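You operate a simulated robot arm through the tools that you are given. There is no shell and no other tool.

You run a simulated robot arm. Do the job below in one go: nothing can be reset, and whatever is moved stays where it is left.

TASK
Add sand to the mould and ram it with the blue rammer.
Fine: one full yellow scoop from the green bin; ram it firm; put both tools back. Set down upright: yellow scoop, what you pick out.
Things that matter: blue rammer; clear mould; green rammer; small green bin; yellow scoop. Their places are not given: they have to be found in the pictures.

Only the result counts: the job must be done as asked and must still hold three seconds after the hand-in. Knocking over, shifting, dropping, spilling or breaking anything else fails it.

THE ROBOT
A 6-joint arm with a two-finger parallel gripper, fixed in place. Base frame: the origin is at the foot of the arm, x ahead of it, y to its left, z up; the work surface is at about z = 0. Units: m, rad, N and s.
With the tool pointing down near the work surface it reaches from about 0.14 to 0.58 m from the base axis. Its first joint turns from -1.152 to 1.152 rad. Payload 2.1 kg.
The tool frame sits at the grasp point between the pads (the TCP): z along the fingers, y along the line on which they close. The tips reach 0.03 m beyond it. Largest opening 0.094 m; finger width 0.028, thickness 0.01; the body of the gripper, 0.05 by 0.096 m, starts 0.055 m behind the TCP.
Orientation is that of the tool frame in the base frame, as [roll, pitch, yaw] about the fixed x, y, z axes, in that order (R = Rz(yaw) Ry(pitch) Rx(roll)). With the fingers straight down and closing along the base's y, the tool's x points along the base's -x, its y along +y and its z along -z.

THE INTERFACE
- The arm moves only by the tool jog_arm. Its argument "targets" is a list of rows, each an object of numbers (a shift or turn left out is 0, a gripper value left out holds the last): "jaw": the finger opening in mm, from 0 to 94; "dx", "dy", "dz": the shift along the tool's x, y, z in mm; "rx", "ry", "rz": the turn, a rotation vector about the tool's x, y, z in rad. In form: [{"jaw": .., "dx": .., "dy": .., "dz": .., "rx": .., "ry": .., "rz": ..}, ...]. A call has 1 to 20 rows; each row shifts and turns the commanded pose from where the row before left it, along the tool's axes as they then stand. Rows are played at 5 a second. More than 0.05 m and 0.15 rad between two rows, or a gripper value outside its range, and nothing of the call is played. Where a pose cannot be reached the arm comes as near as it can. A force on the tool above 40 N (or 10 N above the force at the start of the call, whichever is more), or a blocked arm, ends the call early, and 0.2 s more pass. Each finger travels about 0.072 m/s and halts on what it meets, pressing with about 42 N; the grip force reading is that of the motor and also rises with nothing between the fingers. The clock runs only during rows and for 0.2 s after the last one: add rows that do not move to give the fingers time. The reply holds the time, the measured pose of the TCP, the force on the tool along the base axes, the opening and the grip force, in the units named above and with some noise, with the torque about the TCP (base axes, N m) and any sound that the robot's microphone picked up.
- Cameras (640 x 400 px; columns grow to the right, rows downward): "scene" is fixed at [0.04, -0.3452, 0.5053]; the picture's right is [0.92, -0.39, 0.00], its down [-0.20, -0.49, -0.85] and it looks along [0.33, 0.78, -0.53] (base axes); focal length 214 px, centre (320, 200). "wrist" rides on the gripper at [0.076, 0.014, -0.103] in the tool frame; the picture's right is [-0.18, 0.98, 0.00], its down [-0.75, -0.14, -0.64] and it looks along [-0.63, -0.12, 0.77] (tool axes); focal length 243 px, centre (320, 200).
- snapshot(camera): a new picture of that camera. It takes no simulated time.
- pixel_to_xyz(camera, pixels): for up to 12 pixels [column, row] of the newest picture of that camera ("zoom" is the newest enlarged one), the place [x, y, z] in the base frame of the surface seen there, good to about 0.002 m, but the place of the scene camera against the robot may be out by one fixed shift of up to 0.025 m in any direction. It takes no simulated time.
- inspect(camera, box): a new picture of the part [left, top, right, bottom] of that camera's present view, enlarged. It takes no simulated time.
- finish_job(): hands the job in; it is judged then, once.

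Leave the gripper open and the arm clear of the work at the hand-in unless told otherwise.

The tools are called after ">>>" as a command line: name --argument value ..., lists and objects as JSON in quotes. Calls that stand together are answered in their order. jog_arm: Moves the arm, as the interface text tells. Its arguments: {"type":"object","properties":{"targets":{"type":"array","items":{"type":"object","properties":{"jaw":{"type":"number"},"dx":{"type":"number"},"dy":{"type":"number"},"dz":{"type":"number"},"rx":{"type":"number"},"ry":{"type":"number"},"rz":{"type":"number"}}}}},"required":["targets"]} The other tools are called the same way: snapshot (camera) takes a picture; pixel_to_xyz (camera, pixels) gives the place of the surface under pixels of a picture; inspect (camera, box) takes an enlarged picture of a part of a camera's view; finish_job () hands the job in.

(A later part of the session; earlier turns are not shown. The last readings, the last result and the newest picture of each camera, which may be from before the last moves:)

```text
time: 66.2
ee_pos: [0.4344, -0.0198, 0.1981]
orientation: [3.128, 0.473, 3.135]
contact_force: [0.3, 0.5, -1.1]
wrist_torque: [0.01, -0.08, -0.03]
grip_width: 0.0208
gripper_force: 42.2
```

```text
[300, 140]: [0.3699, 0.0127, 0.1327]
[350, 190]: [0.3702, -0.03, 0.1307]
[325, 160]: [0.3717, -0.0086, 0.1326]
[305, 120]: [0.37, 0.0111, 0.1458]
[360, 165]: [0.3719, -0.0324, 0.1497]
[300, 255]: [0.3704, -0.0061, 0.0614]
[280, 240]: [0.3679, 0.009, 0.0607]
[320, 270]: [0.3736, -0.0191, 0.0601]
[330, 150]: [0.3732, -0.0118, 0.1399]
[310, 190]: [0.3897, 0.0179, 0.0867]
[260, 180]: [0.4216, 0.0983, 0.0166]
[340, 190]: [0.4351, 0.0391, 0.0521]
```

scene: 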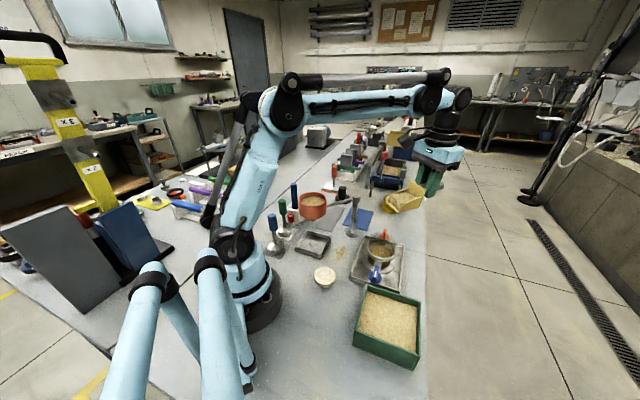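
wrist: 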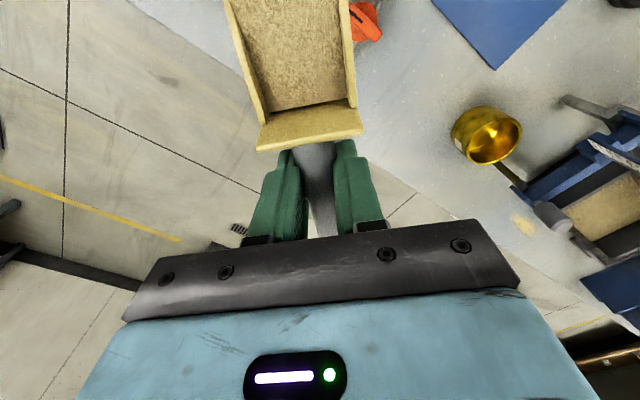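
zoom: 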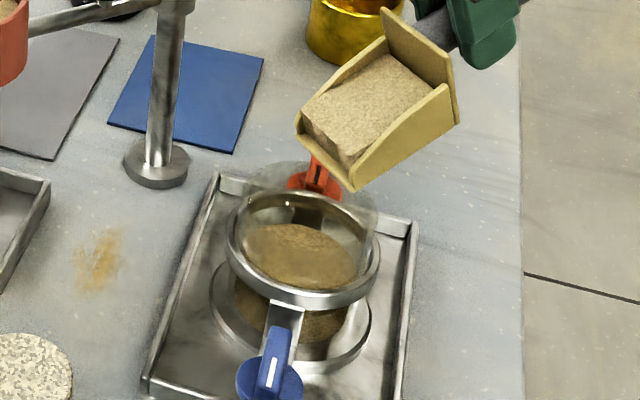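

The lip is held at true (0.365, -0.018, 0.114). I'll lower it by 12 mm to shorten the fall and tip further to about 41°.

>>> jog_arm --targets '[{"dx": 5.5, "dz": 10.7}, {"dx": 6.05, "dz": -11.65, "ry": -0.12}, {"dx": 6.05, "dz": -11.65, "ry": -0.12}, {"dx": 0}]'

>>> inspect --camera "scene" --box '[350, 200, 420, 280]'

```text
time: 67.2
ee_pos: [0.4123, -0.0205, 0.1991]
orientation: [3.128, 0.714, 3.131]
contact_force: [-0.6, -0.6, -2.5]
wrist_torque: [-0.03, -0.05, 0.01]
grip_width: 0.0209
gripper_force: 42.1
```

```text
5.00 times, centred on (385, 240) of scene
```

zoom: 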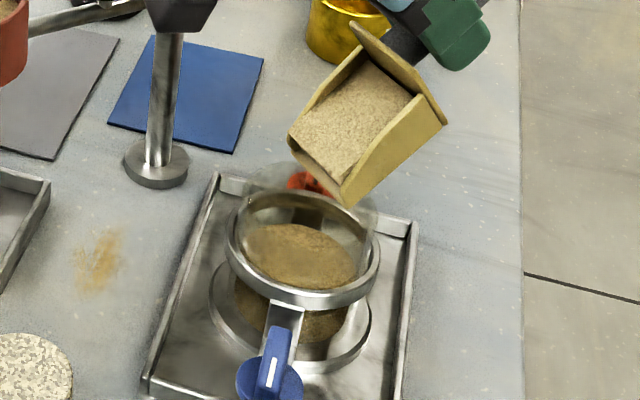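

No sand has moved yet at 41°. The dark block near the post is just the wrist camera, which is really far in front of it. Tipping on to about 55°.

>>> jog_arm --targets '[{"dx": 6.05, "dz": -11.65, "ry": -0.12}, {"dx": 6.05, "dz": -11.65, "ry": -0.12}, {"dx": 0}]'

>>> inspect --camera "scene" --box '[350, 200, 420, 280]'

>>> snapshot --camera "scene"

```text
time: 68.0
ee_pos: [0.3877, -0.0205, 0.208]
orientation: [3.123, 0.956, 3.124]
contact_force: [-0.2, 0.3, -0.2]
wrist_torque: [0.01, -0.01, 0.0]
grip_width: 0.0207
gripper_force: 41.8
```

```text
5.00 times, centred on (385, 240) of scene
```

zoom: 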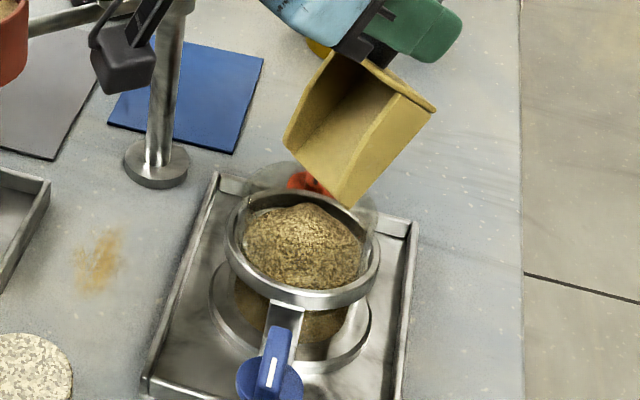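

```text
taken
```

scene: 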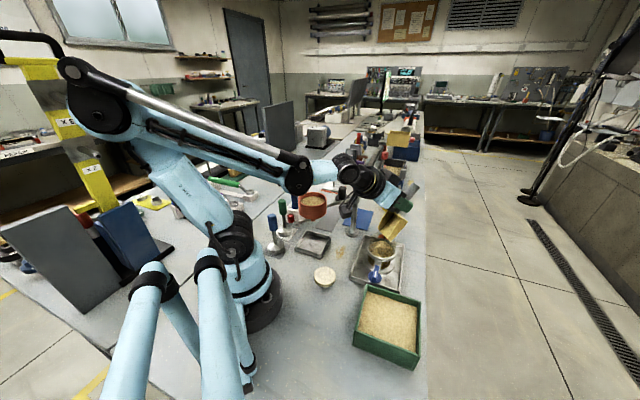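

All the sand slid into the mould in a neat heap, the scoop is empty and nothing spilled. I'll raise straight up and level the scoop at height.

>>> jog_arm --targets '[{"dx": -12, "dz": -8.6}, {"dx": -24.5, "dz": -17.3}, {"dx": -24.5, "dz": -17.3}, {"dx": -24.5, "dz": -17.3}, {"dx": -12, "dz": -8.6}, {"ry": 0.1366}, {"ry": 0.1366}, {"ry": 0.1366}, {"ry": 0.1366}, {"ry": 0.1366}, {"ry": 0.1366}, {"ry": 0.1366}, {"dx": 0}]'

>>> snapshot --camera "wrist"

>>> inspect --camera "scene" --box '[350, 220, 420, 290]'

```text
time: 70.8
ee_pos: [0.3884, -0.0204, 0.3265]
orientation: [3.131, -0.004, 3.139]
contact_force: [-0.3, 0.9, -1.0]
wrist_torque: [-0.02, -0.06, 0.0]
grip_width: 0.0209
gripper_force: 42.4
```

```text
taken
```

wrist: 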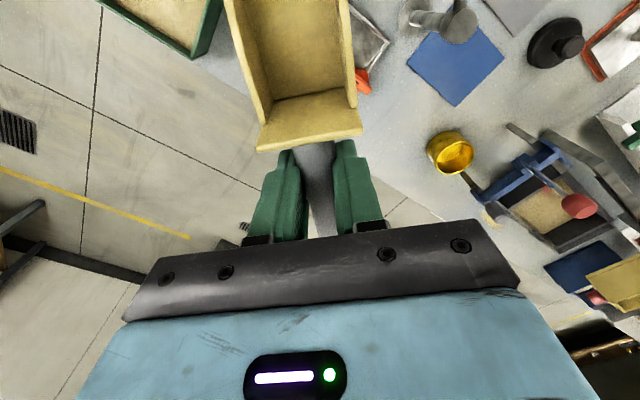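

```text
5.71 times, centred on (385, 255) of scene
```

zoom: 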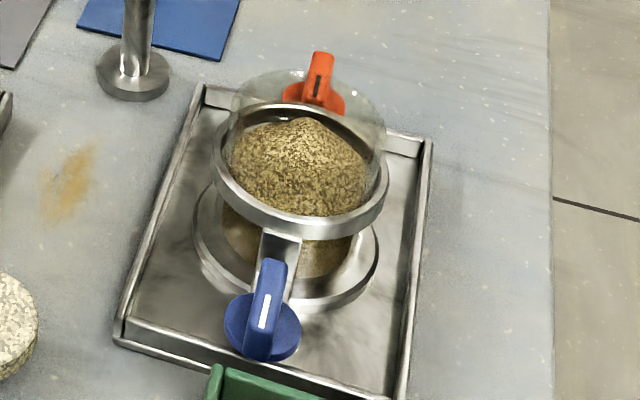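

The mould holds a clean heap and the scoop is level and empty. Now I'll go back over the scoop's mat, translating first and then turning to the original yaw.

>>> jog_arm --targets '[{"dx": 12.5, "dy": 32.6}, {"dx": 12.5, "dy": 32.6}, {"dx": 12.5, "dy": 32.6}, {"dx": 12.5, "dy": 32.6}, {"dx": 12.5, "dy": 32.6}, {"dx": 12.5, "dy": 32.6}, {"dx": 12.5, "dy": 32.6}, {"dx": 0}]'

>>> jog_arm --targets '[{"rz": 0.1472}, {"rz": 0.1472}, {"rz": 0.1472}, {"rz": 0.1472}, {"rz": 0.1472}, {"rz": 0.1472}, {"rz": 0.1472}, {"rz": 0.1472}, {"rz": 0.1472}, {"rz": 0.1472}, {"rz": 0.1472}, {"rz": 0.1472}, {"rz": 0.1472}, {"rz": 0.1472}, {"rz": 0.1472}, {"rz": 0.1472}, {"rz": 0}]'

>>> snapshot --camera "wrist"

```text
time: 72.6
ee_pos: [0.3017, 0.2088, 0.3315]
orientation: [3.131, -0.004, 3.141]
contact_force: [-0.3, -0.2, -1.0]
wrist_torque: [0.0, -0.07, -0.01]
grip_width: 0.0209
gripper_force: 41.9
```

```text
time: 76.2
ee_pos: [0.3014, 0.2065, 0.3309]
orientation: [-3.13, -0.005, 0.782]
contact_force: [0.1, 0.0, -1.6]
wrist_torque: [-0.07, 0.06, 0.01]
grip_width: 0.0208
gripper_force: 42.0
```

```text
taken
```

wrist: 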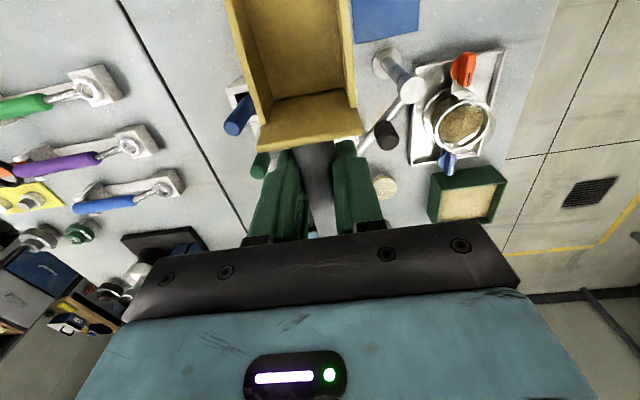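

I'm over the mat at (0.301, 0.207) with yaw 0.782. I'll correct the tiny roll and offset and go down to about 1 cm above the set-down height.

>>> jog_arm --targets '[{"rx": -0.0116, "dy": -1.3}, {"dz": 40}, {"dz": 40}, {"dz": 40}, {"dz": 40}, {"dz": 40}, {"dz": 40}, {"dz": 25}, {"dz": 0}, {"dz": 0}]'

>>> snapshot --camera "wrist"

>>> inspect --camera "scene" --box '[300, 180, 380, 240]'

```text
time: 78.4
ee_pos: [0.3004, 0.2081, 0.065]
orientation: [3.139, -0.004, 0.785]
contact_force: [0.5, 0.1, -1.4]
wrist_torque: [-0.04, 0.04, 0.0]
grip_width: 0.0207
gripper_force: 41.8
```

```text
taken
```

wrist: 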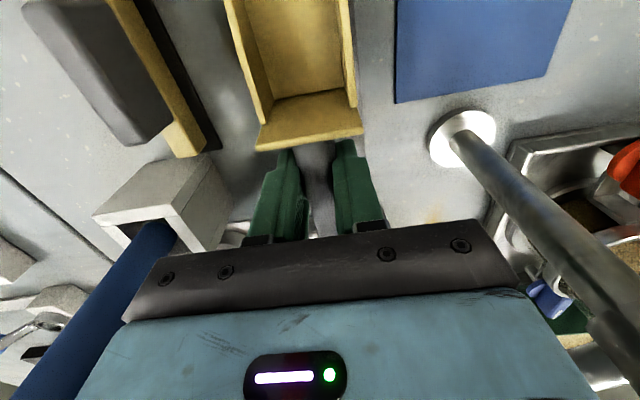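

```text
6.67 times, centred on (340, 210) of scene
```

zoom: 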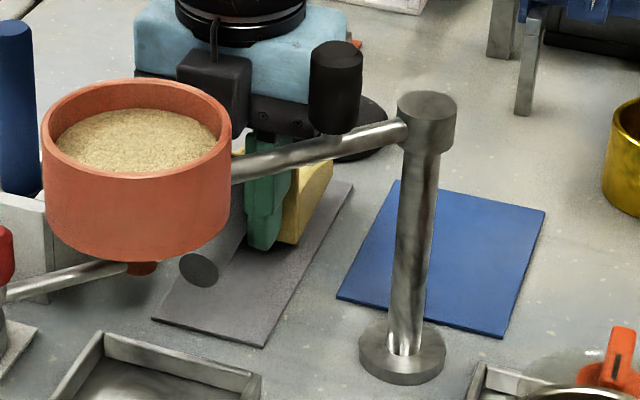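

It's poised over its mat. Lowering in small steps until it touches.

>>> jog_arm --targets '[{"dz": 4}, {"dz": 4}, {"dz": 2}, {"dz": 1.5}, {"dz": 1}, {"dz": 0}]'

```text
time: 79.8
ee_pos: [0.3014, 0.2092, 0.054]
orientation: [3.14, -0.005, 0.788]
contact_force: [-0.9, -0.2, 0.9]
wrist_torque: [0.0, -0.01, 0.01]
grip_width: 0.0209
gripper_force: 41.5
```

There's slight contact (force rose from -1.4 to 0.9 N). Another millimetre or two.

>>> jog_arm --targets '[{"dz": 0.7}, {"dz": 0.7}, {"dz": 0}]'

>>> inspect --camera "wrist" --box '[200, 0, 400, 160]'

```text
time: 80.4
ee_pos: [0.3015, 0.2088, 0.0541]
orientation: [3.141, -0.004, 0.785]
contact_force: [-0.7, -1.6, 13.6]
wrist_torque: [0.17, -0.16, 0.02]
grip_width: 0.0208
gripper_force: 41.8
stopped in row 2: the force on the tool passed its limit at 46 N (the readings are from after the stop); the commanded pose is now the measured one
```

```text
2.50 times, centred on (300, 80) of wrist
```

zoom: 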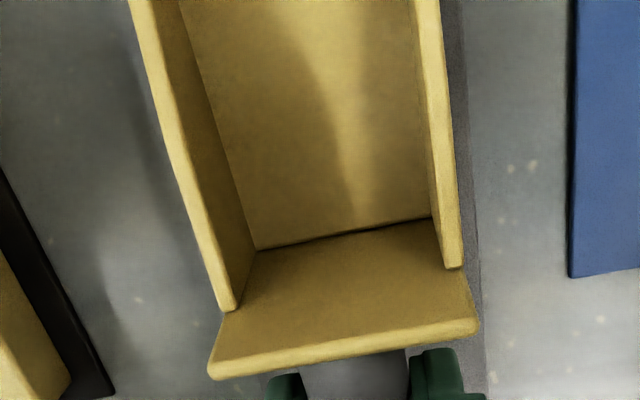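

It's firmly down at z 0.054. The handle had crept about 3 mm toward the tips, and the contact looks flat. I'll relieve the pressure slightly and open the fingers.

>>> jog_arm --targets '[{"dz": -0.4}, {"jaw": 26}, {"jaw": 36}, {"jaw": 50}, {"dz": 0}, {"dz": 0}]'

>>> inspect --camera "wrist" --box '[200, 0, 400, 160]'

```text
time: 81.8
ee_pos: [0.3016, 0.2104, 0.0539]
orientation: [3.141, -0.005, 0.787]
contact_force: [0.0, 0.2, -0.3]
wrist_torque: [0.01, 0.0, 0.01]
grip_width: 0.0503
gripper_force: 0.1
```

```text
2.50 times, centred on (300, 80) of wrist
```

zoom: 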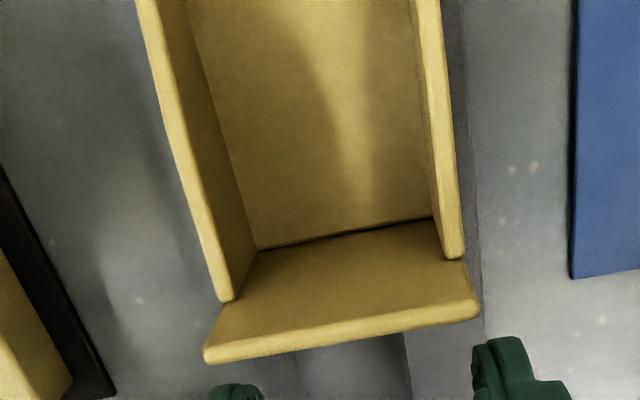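

Released, and the scoop stands on its own. I'll lift the hand straight up and view it.

>>> jog_arm --targets '[{"dz": -10}, {"dz": -20}, {"dz": -40}, {"dz": -40}, {"dz": -40}, {"dz": -40}, {"dz": -40}, {"dz": 0}]'

>>> snapshot --camera "wrist"

>>> inspect --camera "scene" --box '[300, 180, 380, 240]'

```text
time: 83.6
ee_pos: [0.3026, 0.2085, 0.2831]
orientation: [3.141, -0.005, 0.788]
contact_force: [-0.3, 0.5, 0.2]
wrist_torque: [0.01, 0.0, 0.0]
grip_width: 0.05
gripper_force: 0.0
```

```text
taken
```

wrist: 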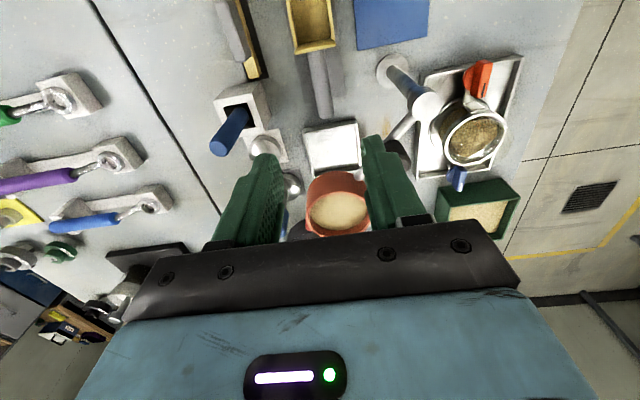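

```text
6.67 times, centred on (340, 210) of scene
```

zoom: 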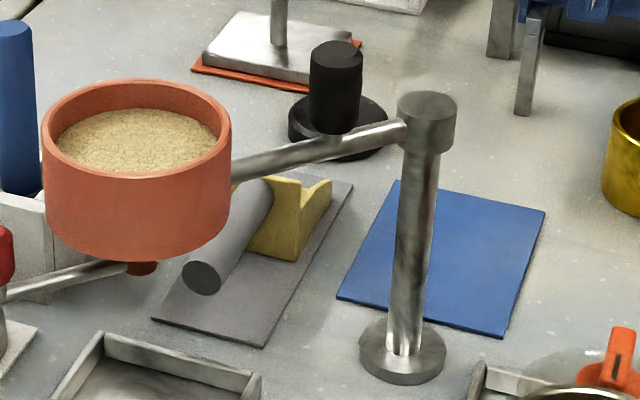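

The scoop is back on its mat, mouth outward as before. I'll check that the handle height and position match the original.

>>> pixel_to_xyz --camera "wrist" --pixels '[[316, 60], [319, 75], [321, 90], [324, 105], [325, 114], [315, 45], [296, 48], [331, 43], [308, 25], [300, 5], [318, 5], [312, 15]]'

>>> inspect --camera "wrist" --box '[260, 0, 380, 130]'

```text
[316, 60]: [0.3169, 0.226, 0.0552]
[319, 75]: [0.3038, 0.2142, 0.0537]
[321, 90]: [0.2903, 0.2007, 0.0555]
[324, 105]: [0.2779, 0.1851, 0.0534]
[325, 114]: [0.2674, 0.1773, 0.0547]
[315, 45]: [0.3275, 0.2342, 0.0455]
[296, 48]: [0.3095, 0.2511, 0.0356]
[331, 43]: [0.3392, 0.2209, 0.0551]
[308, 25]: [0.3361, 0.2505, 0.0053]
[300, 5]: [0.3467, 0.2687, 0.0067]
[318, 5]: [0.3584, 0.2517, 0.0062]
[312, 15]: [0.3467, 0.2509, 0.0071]
```

```text
3.08 times, centred on (320, 65) of wrist
```

zoom: 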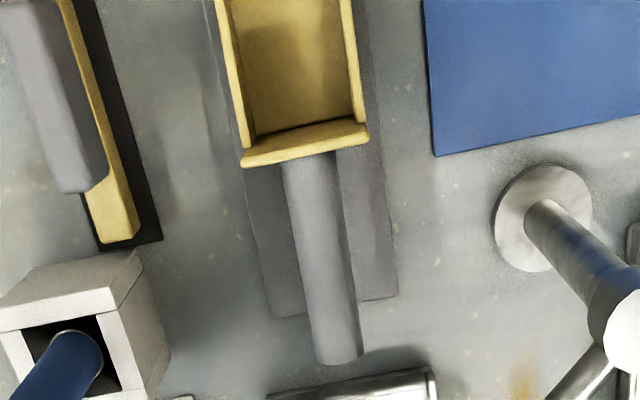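

The scoop is back exactly: handle level at z 0.0545 on the same line. Now the blue rammer at about (0.105, 0.150). The hopper's red knob and the green rammer are nearby, so I'll turn the hand so it closes along about 17° from base x (yaw 1.87), then move over the rammer high up and look.

>>> jog_arm --targets '[{"rz": -0.135}, {"rz": -0.135}, {"rz": -0.135}, {"rz": -0.135}, {"rz": -0.135}, {"rz": -0.135}, {"rz": -0.135}, {"rz": -0.135}, {"dy": -29}, {"dy": -29}, {"dy": -29}, {"dy": -29}, {"dz": 0}]'

>>> snapshot --camera "wrist"

>>> snapshot --camera "scene"

```text
time: 86.4
ee_pos: [0.1899, 0.1761, 0.2821]
orientation: [3.139, -0.002, 1.865]
contact_force: [-0.8, 0.5, 0.6]
wrist_torque: [0.04, 0.0, 0.01]
grip_width: 0.0501
gripper_force: 0.1
```

```text
taken
```

wrist: 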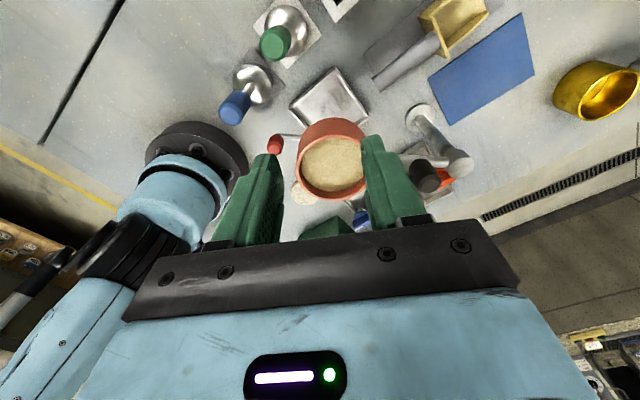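

```text
taken
```

scene: 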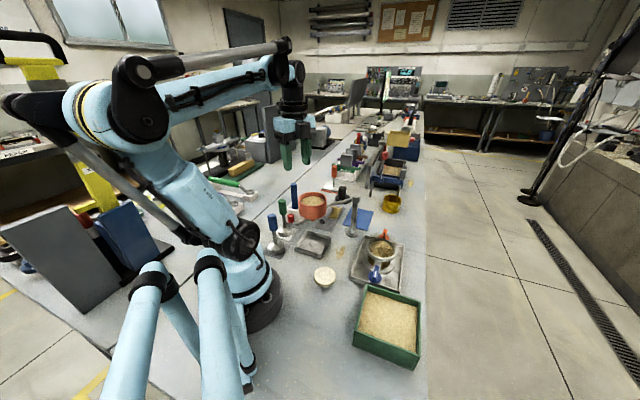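

The blue rammer is at wrist (237,105), the green one at (275,40) and the red knob at (275,143). I'll enlarge and measure.

>>> inspect --camera "wrist" --box '[200, 20, 320, 160]'

>>> pixel_to_xyz --camera "zoom" --pixels '[[245, 250], [230, 250], [265, 245], [275, 215], [285, 190], [320, 175], [330, 150], [318, 205], [350, 170], [283, 150], [360, 350], [330, 345]]'

```text
2.86 times, centred on (260, 90) of wrist
```

zoom: 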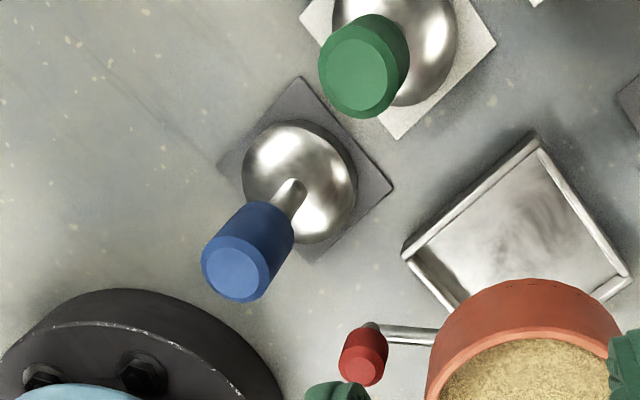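

```text
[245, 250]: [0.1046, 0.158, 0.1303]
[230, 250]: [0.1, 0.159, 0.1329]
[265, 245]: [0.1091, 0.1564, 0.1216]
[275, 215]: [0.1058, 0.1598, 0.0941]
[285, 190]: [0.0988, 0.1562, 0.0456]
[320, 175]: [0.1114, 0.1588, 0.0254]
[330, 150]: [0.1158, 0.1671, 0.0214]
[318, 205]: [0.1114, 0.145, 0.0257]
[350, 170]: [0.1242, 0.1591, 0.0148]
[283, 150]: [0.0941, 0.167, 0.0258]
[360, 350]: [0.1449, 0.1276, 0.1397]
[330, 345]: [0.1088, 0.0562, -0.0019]
```

>>> pixel_to_xyz --camera "zoom" --pixels '[[232, 272], [207, 265], [262, 278], [238, 246], [230, 297], [300, 80], [391, 188], [315, 260], [222, 165], [366, 370], [370, 350], [362, 85]]'

```text
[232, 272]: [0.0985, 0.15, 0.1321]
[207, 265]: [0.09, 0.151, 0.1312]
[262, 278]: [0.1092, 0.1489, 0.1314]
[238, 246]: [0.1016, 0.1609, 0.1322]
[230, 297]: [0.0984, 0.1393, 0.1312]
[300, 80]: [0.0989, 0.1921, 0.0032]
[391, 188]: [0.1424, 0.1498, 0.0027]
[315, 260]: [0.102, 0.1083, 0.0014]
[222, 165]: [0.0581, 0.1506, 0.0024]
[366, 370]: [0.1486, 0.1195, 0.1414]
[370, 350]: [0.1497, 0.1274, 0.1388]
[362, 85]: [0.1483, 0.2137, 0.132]
```

The rammer's axis is at (0.100, 0.150) by both its pad corners and its handle top, which is at z 0.132. The hopper body is to the side, so I'll turn the hand to yaw 2.62, with its narrow side toward the hopper, and centre over the rammer still high.

>>> jog_arm --targets '[{"rz": -0.1255}, {"rz": -0.1255}, {"rz": -0.1255}, {"rz": -0.1255}, {"rz": -0.1255}, {"rz": -0.1255}, {"dx": 21.6, "dy": -22.5}, {"dx": 21.6, "dy": -22.5}, {"dx": 21.6, "dy": -22.5}, {"dz": 20, "jaw": 60}, {"dz": 0}]'

>>> snapshot --camera "wrist"

>>> snapshot --camera "scene"

```text
time: 88.8
ee_pos: [0.0996, 0.1485, 0.2636]
orientation: [3.14, 0.002, 2.62]
contact_force: [0.2, -0.9, 0.0]
wrist_torque: [0.0, 0.0, 0.02]
grip_width: 0.06
gripper_force: 0.1
```

```text
taken
```

wrist: 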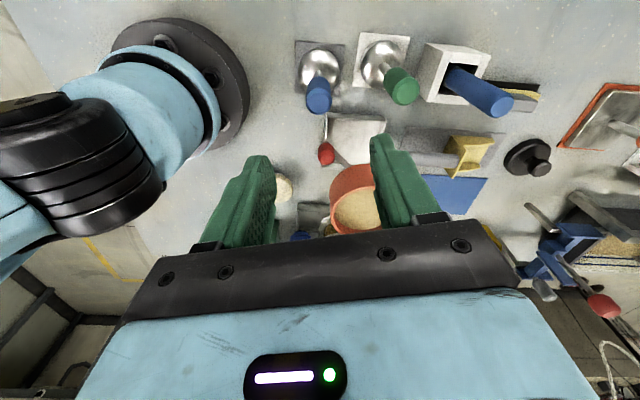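

```text
taken
```

scene: 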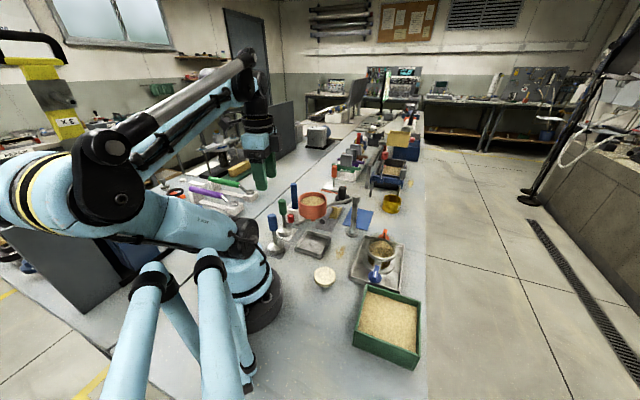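

The rammer's handle lines up in the picture's middle column (318). I'll go down to z ≈ 0.175, with fingertips just above the handle top, and verify.

>>> jog_arm --targets '[{"dz": 30}, {"dz": 30}, {"dz": 27}, {"dz": 0}]'

>>> snapshot --camera "wrist"

>>> inspect --camera "wrist" --box '[220, 40, 420, 240]'

>>> inspect --camera "scene" --box '[240, 140, 340, 260]'

```text
time: 89.8
ee_pos: [0.1013, 0.1472, 0.1767]
orientation: [3.137, 0.002, 2.618]
contact_force: [0.1, 1.2, -0.2]
wrist_torque: [-0.02, -0.02, 0.0]
grip_width: 0.0602
gripper_force: 0.0
```

```text
taken
```

wrist: 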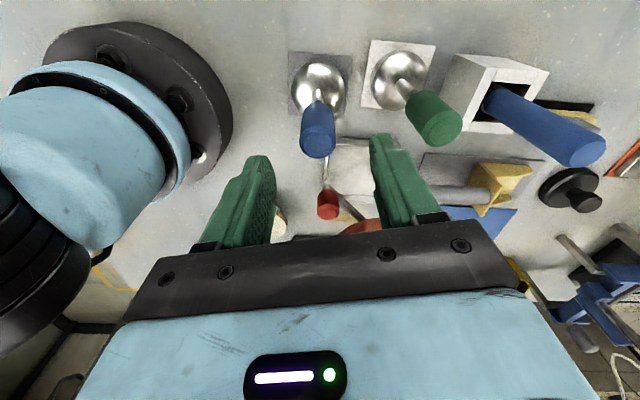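

```text
2.00 times, centred on (320, 140) of wrist
```

zoom: 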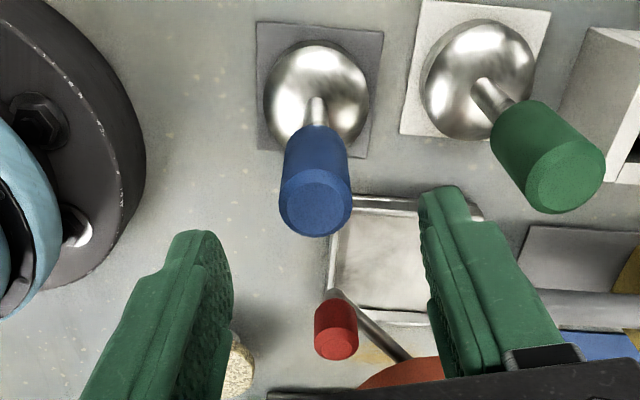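

```text
3.33 times, centred on (290, 200) of scene
```

zoom: 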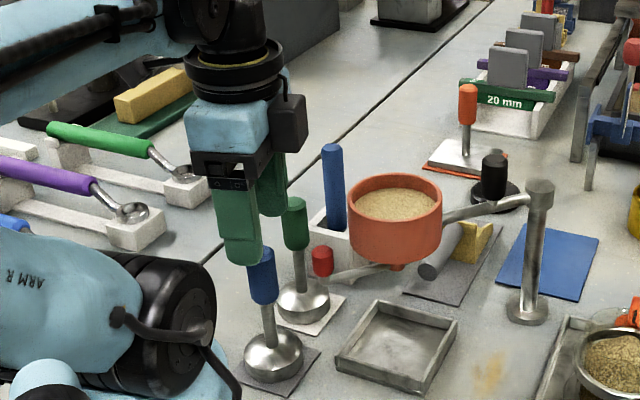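

>>> pixel_to_xyz --camera "zoom" --pixels '[[262, 252], [262, 270]]'

>>> pixel_to_xyz --camera "wrist" --pixels '[[318, 141], [305, 138], [331, 139], [318, 130], [318, 150], [316, 120], [318, 108], [320, 97], [316, 90], [331, 90], [302, 90], [326, 210]]'

```text
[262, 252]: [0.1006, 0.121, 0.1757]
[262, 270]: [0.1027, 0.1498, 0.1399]
```

```text
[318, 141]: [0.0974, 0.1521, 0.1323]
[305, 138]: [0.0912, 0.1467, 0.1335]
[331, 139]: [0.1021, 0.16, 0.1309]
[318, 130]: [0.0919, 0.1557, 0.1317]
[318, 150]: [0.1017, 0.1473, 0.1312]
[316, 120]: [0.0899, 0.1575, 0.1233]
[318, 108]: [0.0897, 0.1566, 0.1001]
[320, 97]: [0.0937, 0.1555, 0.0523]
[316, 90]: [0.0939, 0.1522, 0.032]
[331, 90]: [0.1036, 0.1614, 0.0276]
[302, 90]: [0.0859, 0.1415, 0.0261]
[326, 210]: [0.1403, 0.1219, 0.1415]
```

The handle top centre reads about (0.098, 0.151), so I'll shift 4.5 mm in tool x and 2 mm in tool y, then go down so the grip is around z 0.107 on the handle.

>>> jog_arm --targets '[{"dx": 4.5, "dy": 2, "jaw": 60}, {"dz": 20}, {"dz": 20}, {"dz": 20}, {"dz": 9}, {"dz": 0}]'

>>> snapshot --camera "wrist"

>>> inspect --camera "scene" --box '[240, 170, 320, 270]'

```text
time: 91.2
ee_pos: [0.0992, 0.1518, 0.1055]
orientation: [3.138, 0.002, 2.618]
contact_force: [0.2, 0.1, 0.5]
wrist_torque: [0.04, -0.01, -0.01]
grip_width: 0.0599
gripper_force: 0.0
```

```text
taken
```

wrist: 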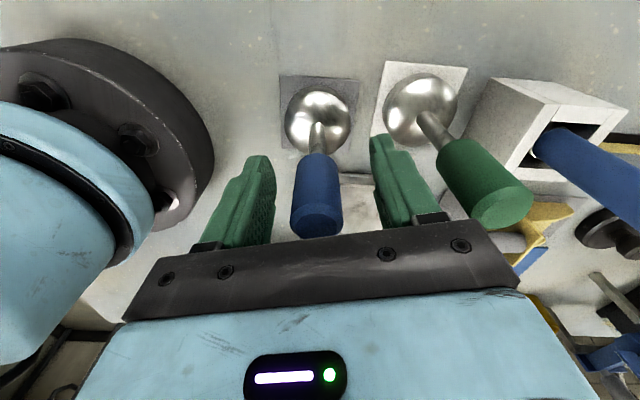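

```text
4.00 times, centred on (280, 220) of scene
```

zoom: 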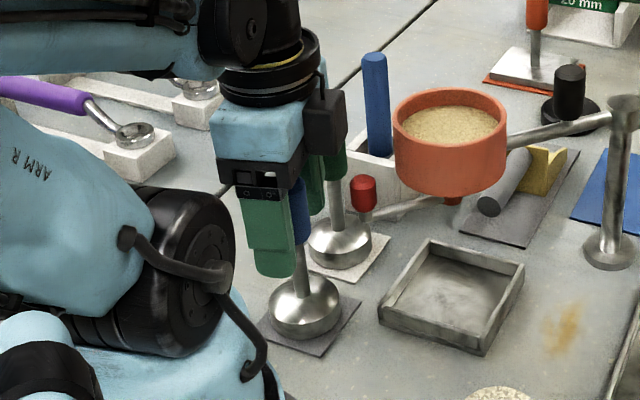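

The blue handle (columns 293–342) is centred between the fingers (272–372). Closing.

>>> jog_arm --targets '[{"jaw": 40}, {"jaw": 25}, {"jaw": 10}, {"jaw": 10}, {"jaw": 10}]'

```text
time: 92.4
ee_pos: [0.0984, 0.1507, 0.1069]
orientation: [3.139, 0.001, 2.619]
contact_force: [-0.6, 0.2, -0.6]
wrist_torque: [0.01, 0.01, 0.04]
grip_width: 0.0239
gripper_force: 41.4
```

The rammer handle is gripped at 23.9 mm. The set-down pose to remember is TCP (0.0984, 0.1507, 0.1065), yaw 2.62. Lifting straight up.

>>> jog_arm --targets '[{"dz": -8}, {"dz": -20}, {"dz": -35}, {"dz": -40}, {"dz": -40}, {"dz": -40}, {"dz": -40}, {"dz": -10}, {"dz": 0}]'

>>> snapshot --camera "scene"

>>> snapshot --camera "wrist"

```text
time: 94.4
ee_pos: [0.0972, 0.1521, 0.3418]
orientation: [3.138, 0.002, 2.618]
contact_force: [-1.0, 0.7, -3.7]
wrist_torque: [0.0, -0.01, -0.01]
grip_width: 0.0236
gripper_force: 41.4
```

```text
taken
```

scene: 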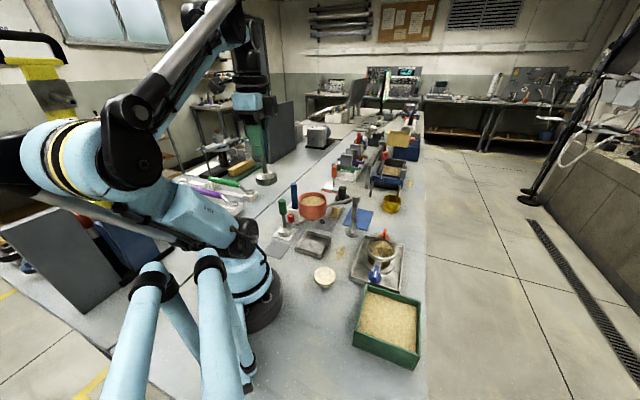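

```text
taken
```

wrist: 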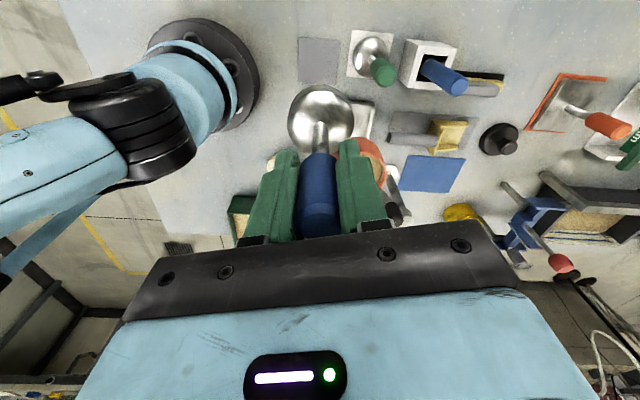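

The rammer is lifted clean, about 0.3 kg. I'll carry it at this height to above the mould at (0.359, -0.020).

>>> jog_arm --targets '[{"dx": -31.2, "dy": -1.8}, {"dx": -31.2, "dy": -1.8}, {"dx": -31.2, "dy": -1.8}, {"dx": -31.2, "dy": -1.8}, {"dx": -31.2, "dy": -1.8}, {"dx": -31.2, "dy": -1.8}, {"dx": -31.2, "dy": -1.8}, {"dx": -31.2, "dy": -1.8}, {"dx": -31.2, "dy": -1.8}, {"dx": -31.2, "dy": -1.8}, {"dx": 0}]'

>>> snapshot --camera "scene"

>>> snapshot --camera "wrist"

```text
time: 96.8
ee_pos: [0.3592, -0.018, 0.3398]
orientation: [3.136, 0.001, 2.62]
contact_force: [0.6, -0.5, -3.5]
wrist_torque: [0.01, 0.0, 0.07]
grip_width: 0.0238
gripper_force: 42.1
```

```text
taken
```

scene: 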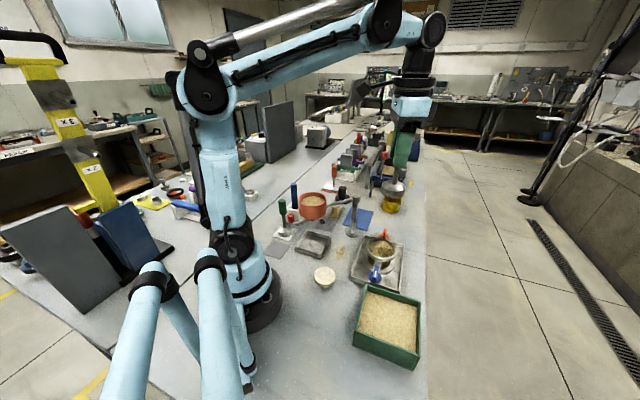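

```text
taken
```

wrist: 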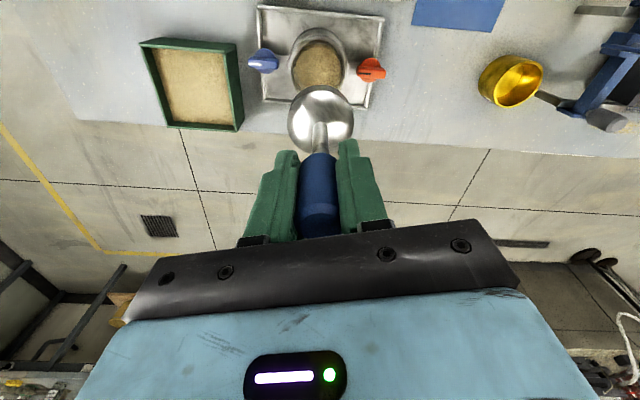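

The rammer is over the mould; the head is at wrist (321,118) and the mould at (318,62). I'll measure the head's rim and the mould ring in this view to align them.

>>> inspect --camera "wrist" --box '[240, 0, 400, 170]'

>>> pixel_to_xyz --camera "wrist" --pixels '[[291, 119], [351, 117], [320, 90], [300, 140], [342, 140], [320, 118], [293, 60], [343, 60], [318, 35], [318, 62], [305, 62], [332, 62]]'

```text
2.35 times, centred on (320, 85) of wrist
```

zoom: 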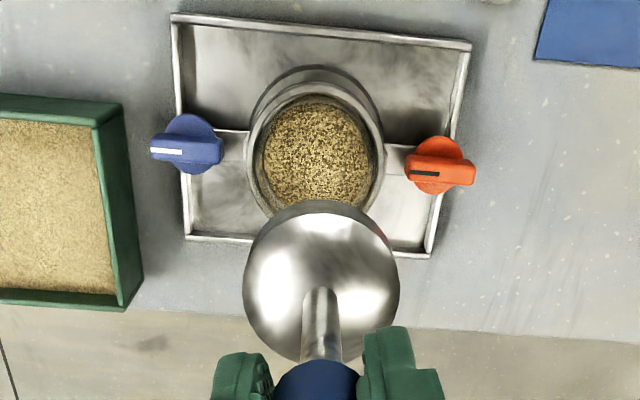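

```text
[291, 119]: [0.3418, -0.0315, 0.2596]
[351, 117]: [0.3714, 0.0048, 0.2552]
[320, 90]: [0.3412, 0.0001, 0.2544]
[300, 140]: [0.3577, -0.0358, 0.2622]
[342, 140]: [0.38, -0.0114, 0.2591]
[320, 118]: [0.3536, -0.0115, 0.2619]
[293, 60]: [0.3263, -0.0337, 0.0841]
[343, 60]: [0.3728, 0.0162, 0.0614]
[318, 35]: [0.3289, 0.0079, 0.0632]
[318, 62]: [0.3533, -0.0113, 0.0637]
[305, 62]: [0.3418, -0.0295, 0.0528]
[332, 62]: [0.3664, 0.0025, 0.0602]
```

The head's centre is about (0.359, -0.0155) and the mould's centre (0.359, -0.0195), so I'll shift 4 mm in -y and lower until the head is about 2.5 cm above the collar, then recheck.

>>> jog_arm --targets '[{"dx": -2, "dy": -3.5}, {"dz": 30}, {"dz": 30}, {"dz": 30}, {"dz": 30}, {"dz": 0}, {"dz": 0}]'

>>> snapshot --camera "wrist"

>>> inspect --camera "wrist" --box '[240, 20, 400, 180]'

>>> inspect --camera "scene" --box '[350, 205, 420, 280]'

```text
time: 98.4
ee_pos: [0.3598, -0.0243, 0.221]
orientation: [3.138, 0.002, 2.618]
contact_force: [-0.3, -0.3, -4.4]
wrist_torque: [0.05, 0.01, 0.02]
grip_width: 0.0241
gripper_force: 41.8
```

```text
taken
```

wrist: 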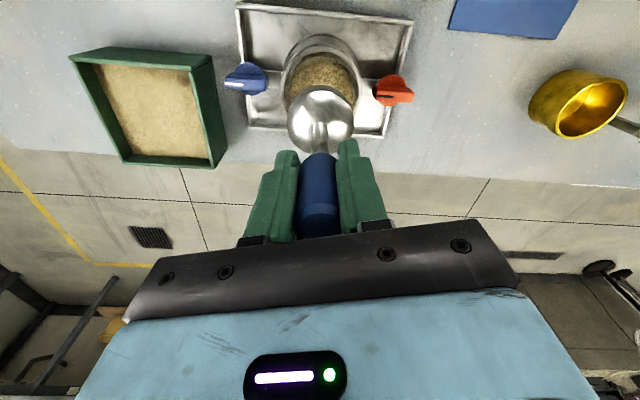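

```text
2.50 times, centred on (320, 100) of wrist
```

zoom: 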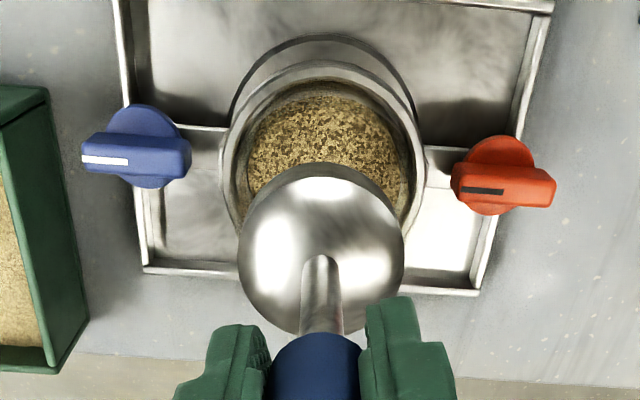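

```text
5.33 times, centred on (385, 242) of scene
```

zoom: 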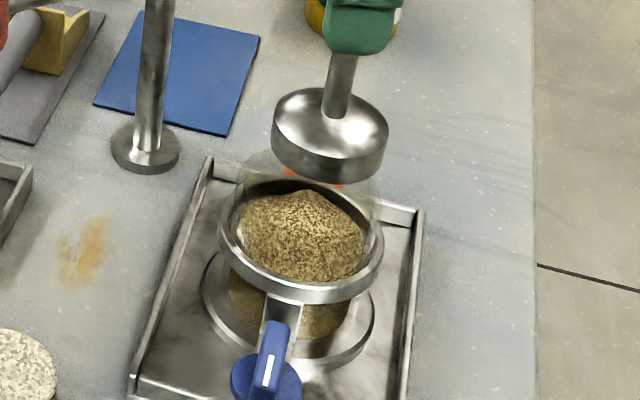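

I'll compare the head's and ring's left and right edges in the scene picture, where the same shift applies to both.

>>> pixel_to_xyz --camera "zoom" --pixels '[[276, 140], [385, 150], [328, 178], [300, 170], [360, 178], [225, 232], [378, 252], [295, 290], [250, 275], [345, 288], [330, 130], [341, 75]]'

>>> pixel_to_xyz --camera "wrist" --pixels '[[290, 120], [351, 120], [322, 88], [300, 142], [343, 142], [320, 105], [288, 75], [353, 75], [318, 50], [290, 97], [355, 85], [300, 60]]'

```text
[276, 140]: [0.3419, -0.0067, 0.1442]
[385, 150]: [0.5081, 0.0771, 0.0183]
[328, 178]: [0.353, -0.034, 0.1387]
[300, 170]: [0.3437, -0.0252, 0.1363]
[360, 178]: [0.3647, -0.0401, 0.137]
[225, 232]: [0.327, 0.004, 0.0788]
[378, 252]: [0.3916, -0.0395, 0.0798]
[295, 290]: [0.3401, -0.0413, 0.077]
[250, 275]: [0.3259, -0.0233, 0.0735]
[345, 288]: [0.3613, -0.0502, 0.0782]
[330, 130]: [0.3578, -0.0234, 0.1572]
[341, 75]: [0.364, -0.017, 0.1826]
```

```text
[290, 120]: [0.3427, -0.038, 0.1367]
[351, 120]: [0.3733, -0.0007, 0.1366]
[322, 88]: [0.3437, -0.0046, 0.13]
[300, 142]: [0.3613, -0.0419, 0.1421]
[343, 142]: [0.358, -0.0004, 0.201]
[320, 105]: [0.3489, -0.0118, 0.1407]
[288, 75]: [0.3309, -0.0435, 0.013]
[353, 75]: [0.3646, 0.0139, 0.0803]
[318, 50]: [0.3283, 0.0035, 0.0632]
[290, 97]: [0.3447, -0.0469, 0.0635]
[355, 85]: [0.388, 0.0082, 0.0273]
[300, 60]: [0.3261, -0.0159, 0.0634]
```

The head is about 2 mm +x and 2.5 mm -y of the ring centre by both cameras. I'll correct that and lower the head toward the heap slowly, watching for contact.

>>> jog_arm --targets '[{"dx": 3, "dy": 1.2}, {"dz": 10}, {"dz": 8}, {"dz": 6}, {"dz": 0}]'

>>> inspect --camera "scene" --box '[350, 205, 420, 280]'

>>> inspect --camera "wrist" --box '[240, 20, 400, 180]'

```text
time: 99.6
ee_pos: [0.3574, -0.0205, 0.195]
orientation: [3.138, 0.001, 2.62]
contact_force: [0.2, -0.7, -3.6]
wrist_torque: [-0.03, 0.04, 0.02]
grip_width: 0.0241
gripper_force: 42.0
```

```text
5.33 times, centred on (385, 242) of scene
```

zoom: 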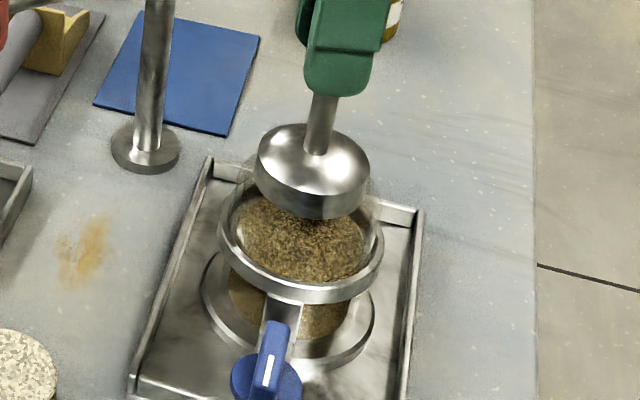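

```text
2.50 times, centred on (320, 100) of wrist
```

zoom: 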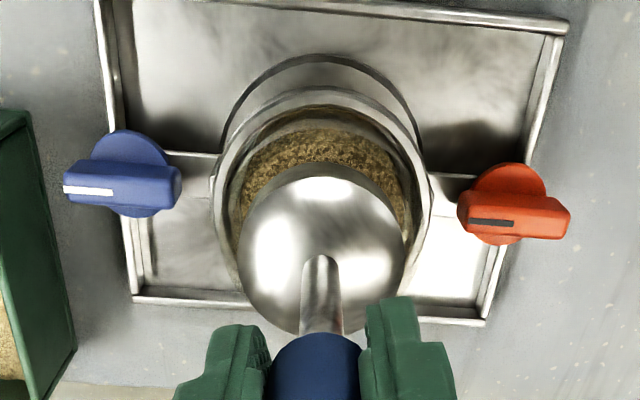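

The head is at the collar mouth and centred in both views. Lowering in 3 mm steps until it meets the heap.

>>> jog_arm --targets '[{"dz": 3}, {"dz": 3}, {"dz": 3}, {"dz": 3}, {"dz": 0}]'

>>> inspect --camera "scene" --box '[350, 205, 420, 280]'

```text
time: 100.8
ee_pos: [0.3572, -0.02, 0.1839]
orientation: [3.139, 0.001, 2.618]
contact_force: [-0.6, -0.2, -3.7]
wrist_torque: [0.02, 0.02, -0.03]
grip_width: 0.0242
gripper_force: 42.2
```

```text
5.33 times, centred on (385, 242) of scene
```

zoom: 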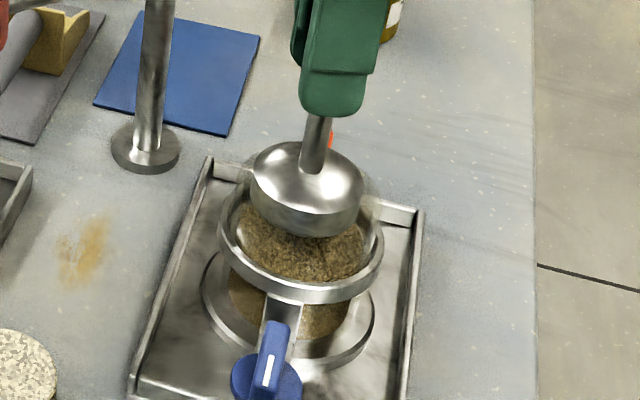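

There's no contact yet, with the head bottom at about z 0.080. Continuing with 2 mm steps.

>>> jog_arm --targets '[{"dz": 2}, {"dz": 2}, {"dz": 2}, {"dz": 2}, {"dz": 2}, {"dz": 2}, {"dz": 2}, {"dz": 2}, {"dz": 0}]'

>>> inspect --camera "scene" --box '[350, 205, 420, 280]'

```text
time: 102.8
ee_pos: [0.3566, -0.0198, 0.1678]
orientation: [3.138, 0.001, 2.618]
contact_force: [0.8, -0.2, -3.9]
wrist_torque: [0.02, -0.01, -0.01]
grip_width: 0.0239
gripper_force: 42.3
```

```text
5.33 times, centred on (385, 242) of scene
```

zoom: 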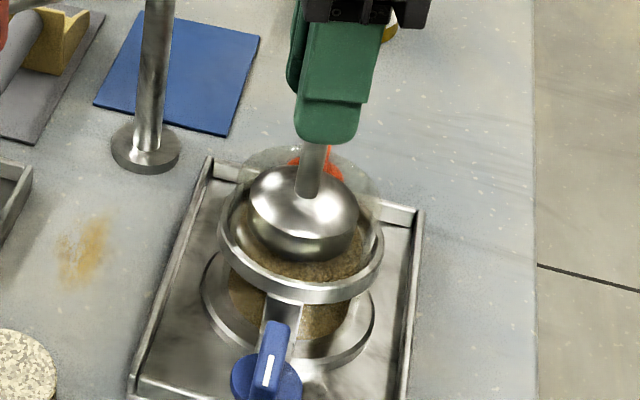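

Still free, with the bottom at about z 0.064. Continuing in 1.5 mm steps.

>>> jog_arm --targets '[{"dz": 1.5}, {"dz": 1.5}, {"dz": 1.5}, {"dz": 1.5}, {"dz": 1.5}, {"dz": 0}]'

```text
time: 104.2
ee_pos: [0.3565, -0.019, 0.1597]
orientation: [3.136, 0.002, 2.619]
contact_force: [0.4, 0.7, 3.8]
wrist_torque: [-0.15, 0.13, -0.06]
grip_width: 0.0239
gripper_force: 42.1
```

Contact: the reading rose by 7.6 N with the head bottom at about z 0.056. Pressing on in 1 mm steps to ram.

>>> jog_arm --targets '[{"dz": 1}, {"dz": 1}, {"dz": 1}, {"dz": 0}]'

>>> inspect --camera "scene" --box '[350, 205, 420, 280]'

```text
time: 105.0
ee_pos: [0.3568, -0.019, 0.1591]
orientation: [3.14, 0.0, 2.62]
contact_force: [-1.5, 0.5, 8.3]
wrist_torque: [-0.22, 0.02, -0.06]
grip_width: 0.0243
gripper_force: 41.5
stopped in row 3: the force on the tool passed its limit at 46 N (the readings are from after the stop); the commanded pose is now the measured one
```

```text
5.33 times, centred on (385, 242) of scene
```

zoom: 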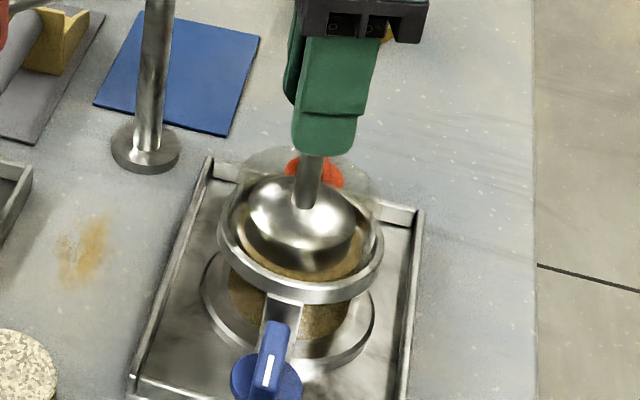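

It rose past 46 N. I'll lift the head a little and look at the sand surface.

>>> jog_arm --targets '[{"dz": -3}, {"dz": -8}, {"dz": -12}, {"dz": -12}, {"dz": -5}, {"dz": 0}]'

>>> inspect --camera "scene" --box '[350, 205, 420, 280]'

>>> snapshot --camera "wrist"

>>> inspect --camera "wrist" --box '[240, 20, 400, 180]'

```text
time: 106.3
ee_pos: [0.3569, -0.0202, 0.1984]
orientation: [3.138, 0.0, 2.62]
contact_force: [0.0, 0.2, -5.4]
wrist_torque: [-0.02, -0.01, -0.01]
grip_width: 0.024
gripper_force: 42.4
```

```text
5.33 times, centred on (385, 242) of scene
```

zoom: 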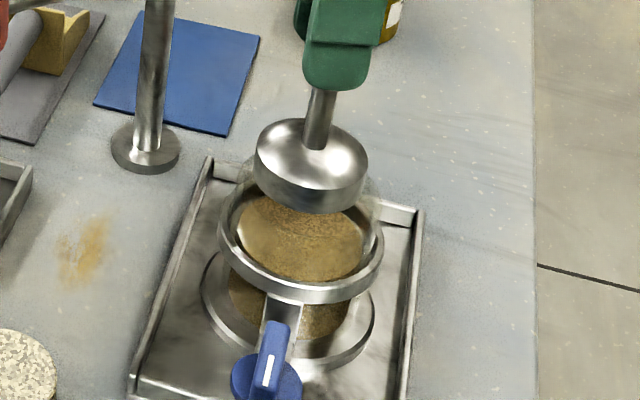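

```text
taken
```

wrist: 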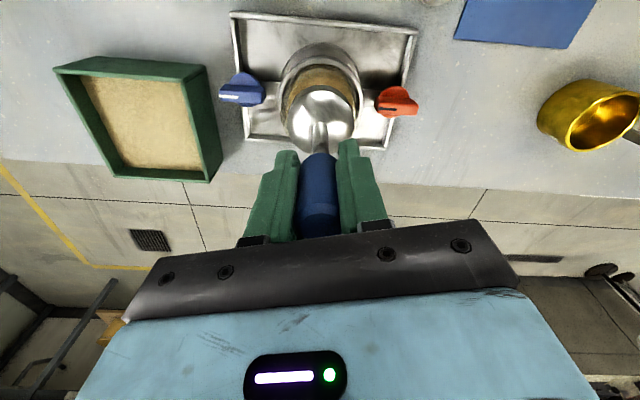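

```text
2.50 times, centred on (320, 100) of wrist
```

zoom: 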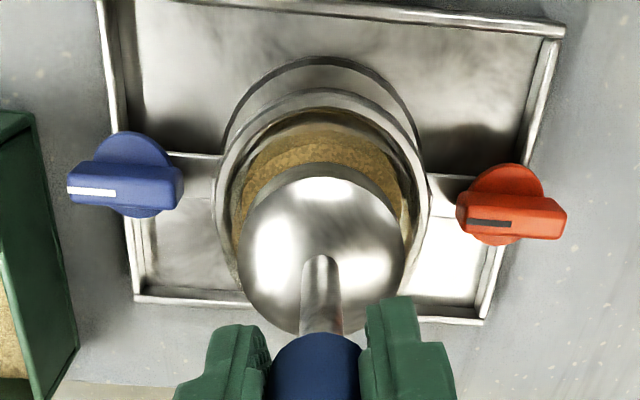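

The heap is now flattened. I'll measure its level to tell whether further ramming sinks it more.

>>> pixel_to_xyz --camera "scene" --pixels '[[381, 250], [375, 250], [388, 250], [381, 254], [376, 246], [371, 248]]'

>>> jog_arm --targets '[{"dz": 12}, {"dz": 12}, {"dz": 8}, {"dz": 4}, {"dz": 2}, {"dz": 1}, {"dz": 1}, {"dz": 1}, {"dz": 1}, {"dz": 1}, {"dz": 1}, {"dz": 0}]'

```text
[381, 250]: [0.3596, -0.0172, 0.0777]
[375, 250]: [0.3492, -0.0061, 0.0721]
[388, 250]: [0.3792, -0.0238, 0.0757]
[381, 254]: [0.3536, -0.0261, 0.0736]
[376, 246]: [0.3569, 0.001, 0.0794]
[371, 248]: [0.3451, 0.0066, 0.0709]
```

```text
time: 108.2
ee_pos: [0.3577, -0.0188, 0.1595]
orientation: [3.14, -0.001, 2.618]
contact_force: [-1.4, 0.2, 7.7]
wrist_torque: [-0.12, -0.07, 0.0]
grip_width: 0.024
gripper_force: 42.3
stopped in row 9: the force on the tool passed its limit at 46 N (the readings are from after the stop); the commanded pose is now the measured one
```

The contact height is the same (z ≈ 0.0595 on the TCP offset) and it again passed 46 N, so the sand is already supporting the head. I'll now apply a steady press in fine steps and hold it, to make sure it's firm.

>>> jog_arm --targets '[{"dz": 0.5}, {"dz": 0.5}, {"dz": 0.4}, {"dz": 0}, {"dz": 0}, {"dz": 0}]'

```text
time: 108.8
ee_pos: [0.3569, -0.0187, 0.1603]
orientation: [3.141, -0.004, 2.62]
contact_force: [-0.8, 0.4, 8.1]
wrist_torque: [-0.09, -0.16, 0.0]
grip_width: 0.0244
gripper_force: 42.0
stopped in row 3: the force on the tool passed its limit at 45 N (the readings are from after the stop); the commanded pose is now the measured one
```

>>> jog_arm --targets '[{"dz": 0.4}, {"dz": 0.3}, {"dz": 0}, {"dz": 0}, {"dz": 0}, {"dz": 0}]'

>>> jog_arm --targets '[{"dz": 0.2}, {"dz": 0}, {"dz": 0.2}, {"dz": 0}, {"dz": 0}, {"dz": 0}, {"dz": 0}]'

```text
time: 109.5
ee_pos: [0.3571, -0.0196, 0.1587]
orientation: [3.141, -0.005, 2.62]
contact_force: [-0.3, 0.9, 7.2]
wrist_torque: [-0.04, -0.16, 0.02]
grip_width: 0.024
gripper_force: 42.2
stopped in row 3: the force on the tool passed its limit at 42 N (the readings are from after the stop); the commanded pose is now the measured one
```

```text
time: 111.1
ee_pos: [0.3586, -0.0187, 0.1596]
orientation: [-3.14, -0.005, 2.62]
contact_force: [-1.8, 0.6, 7.1]
wrist_torque: [-0.05, -0.12, 0.01]
grip_width: 0.0243
gripper_force: 42.6
stopped in row 7: the force on the tool passed its limit at 41 N (the readings are from after the stop); the commanded pose is now the measured one
```

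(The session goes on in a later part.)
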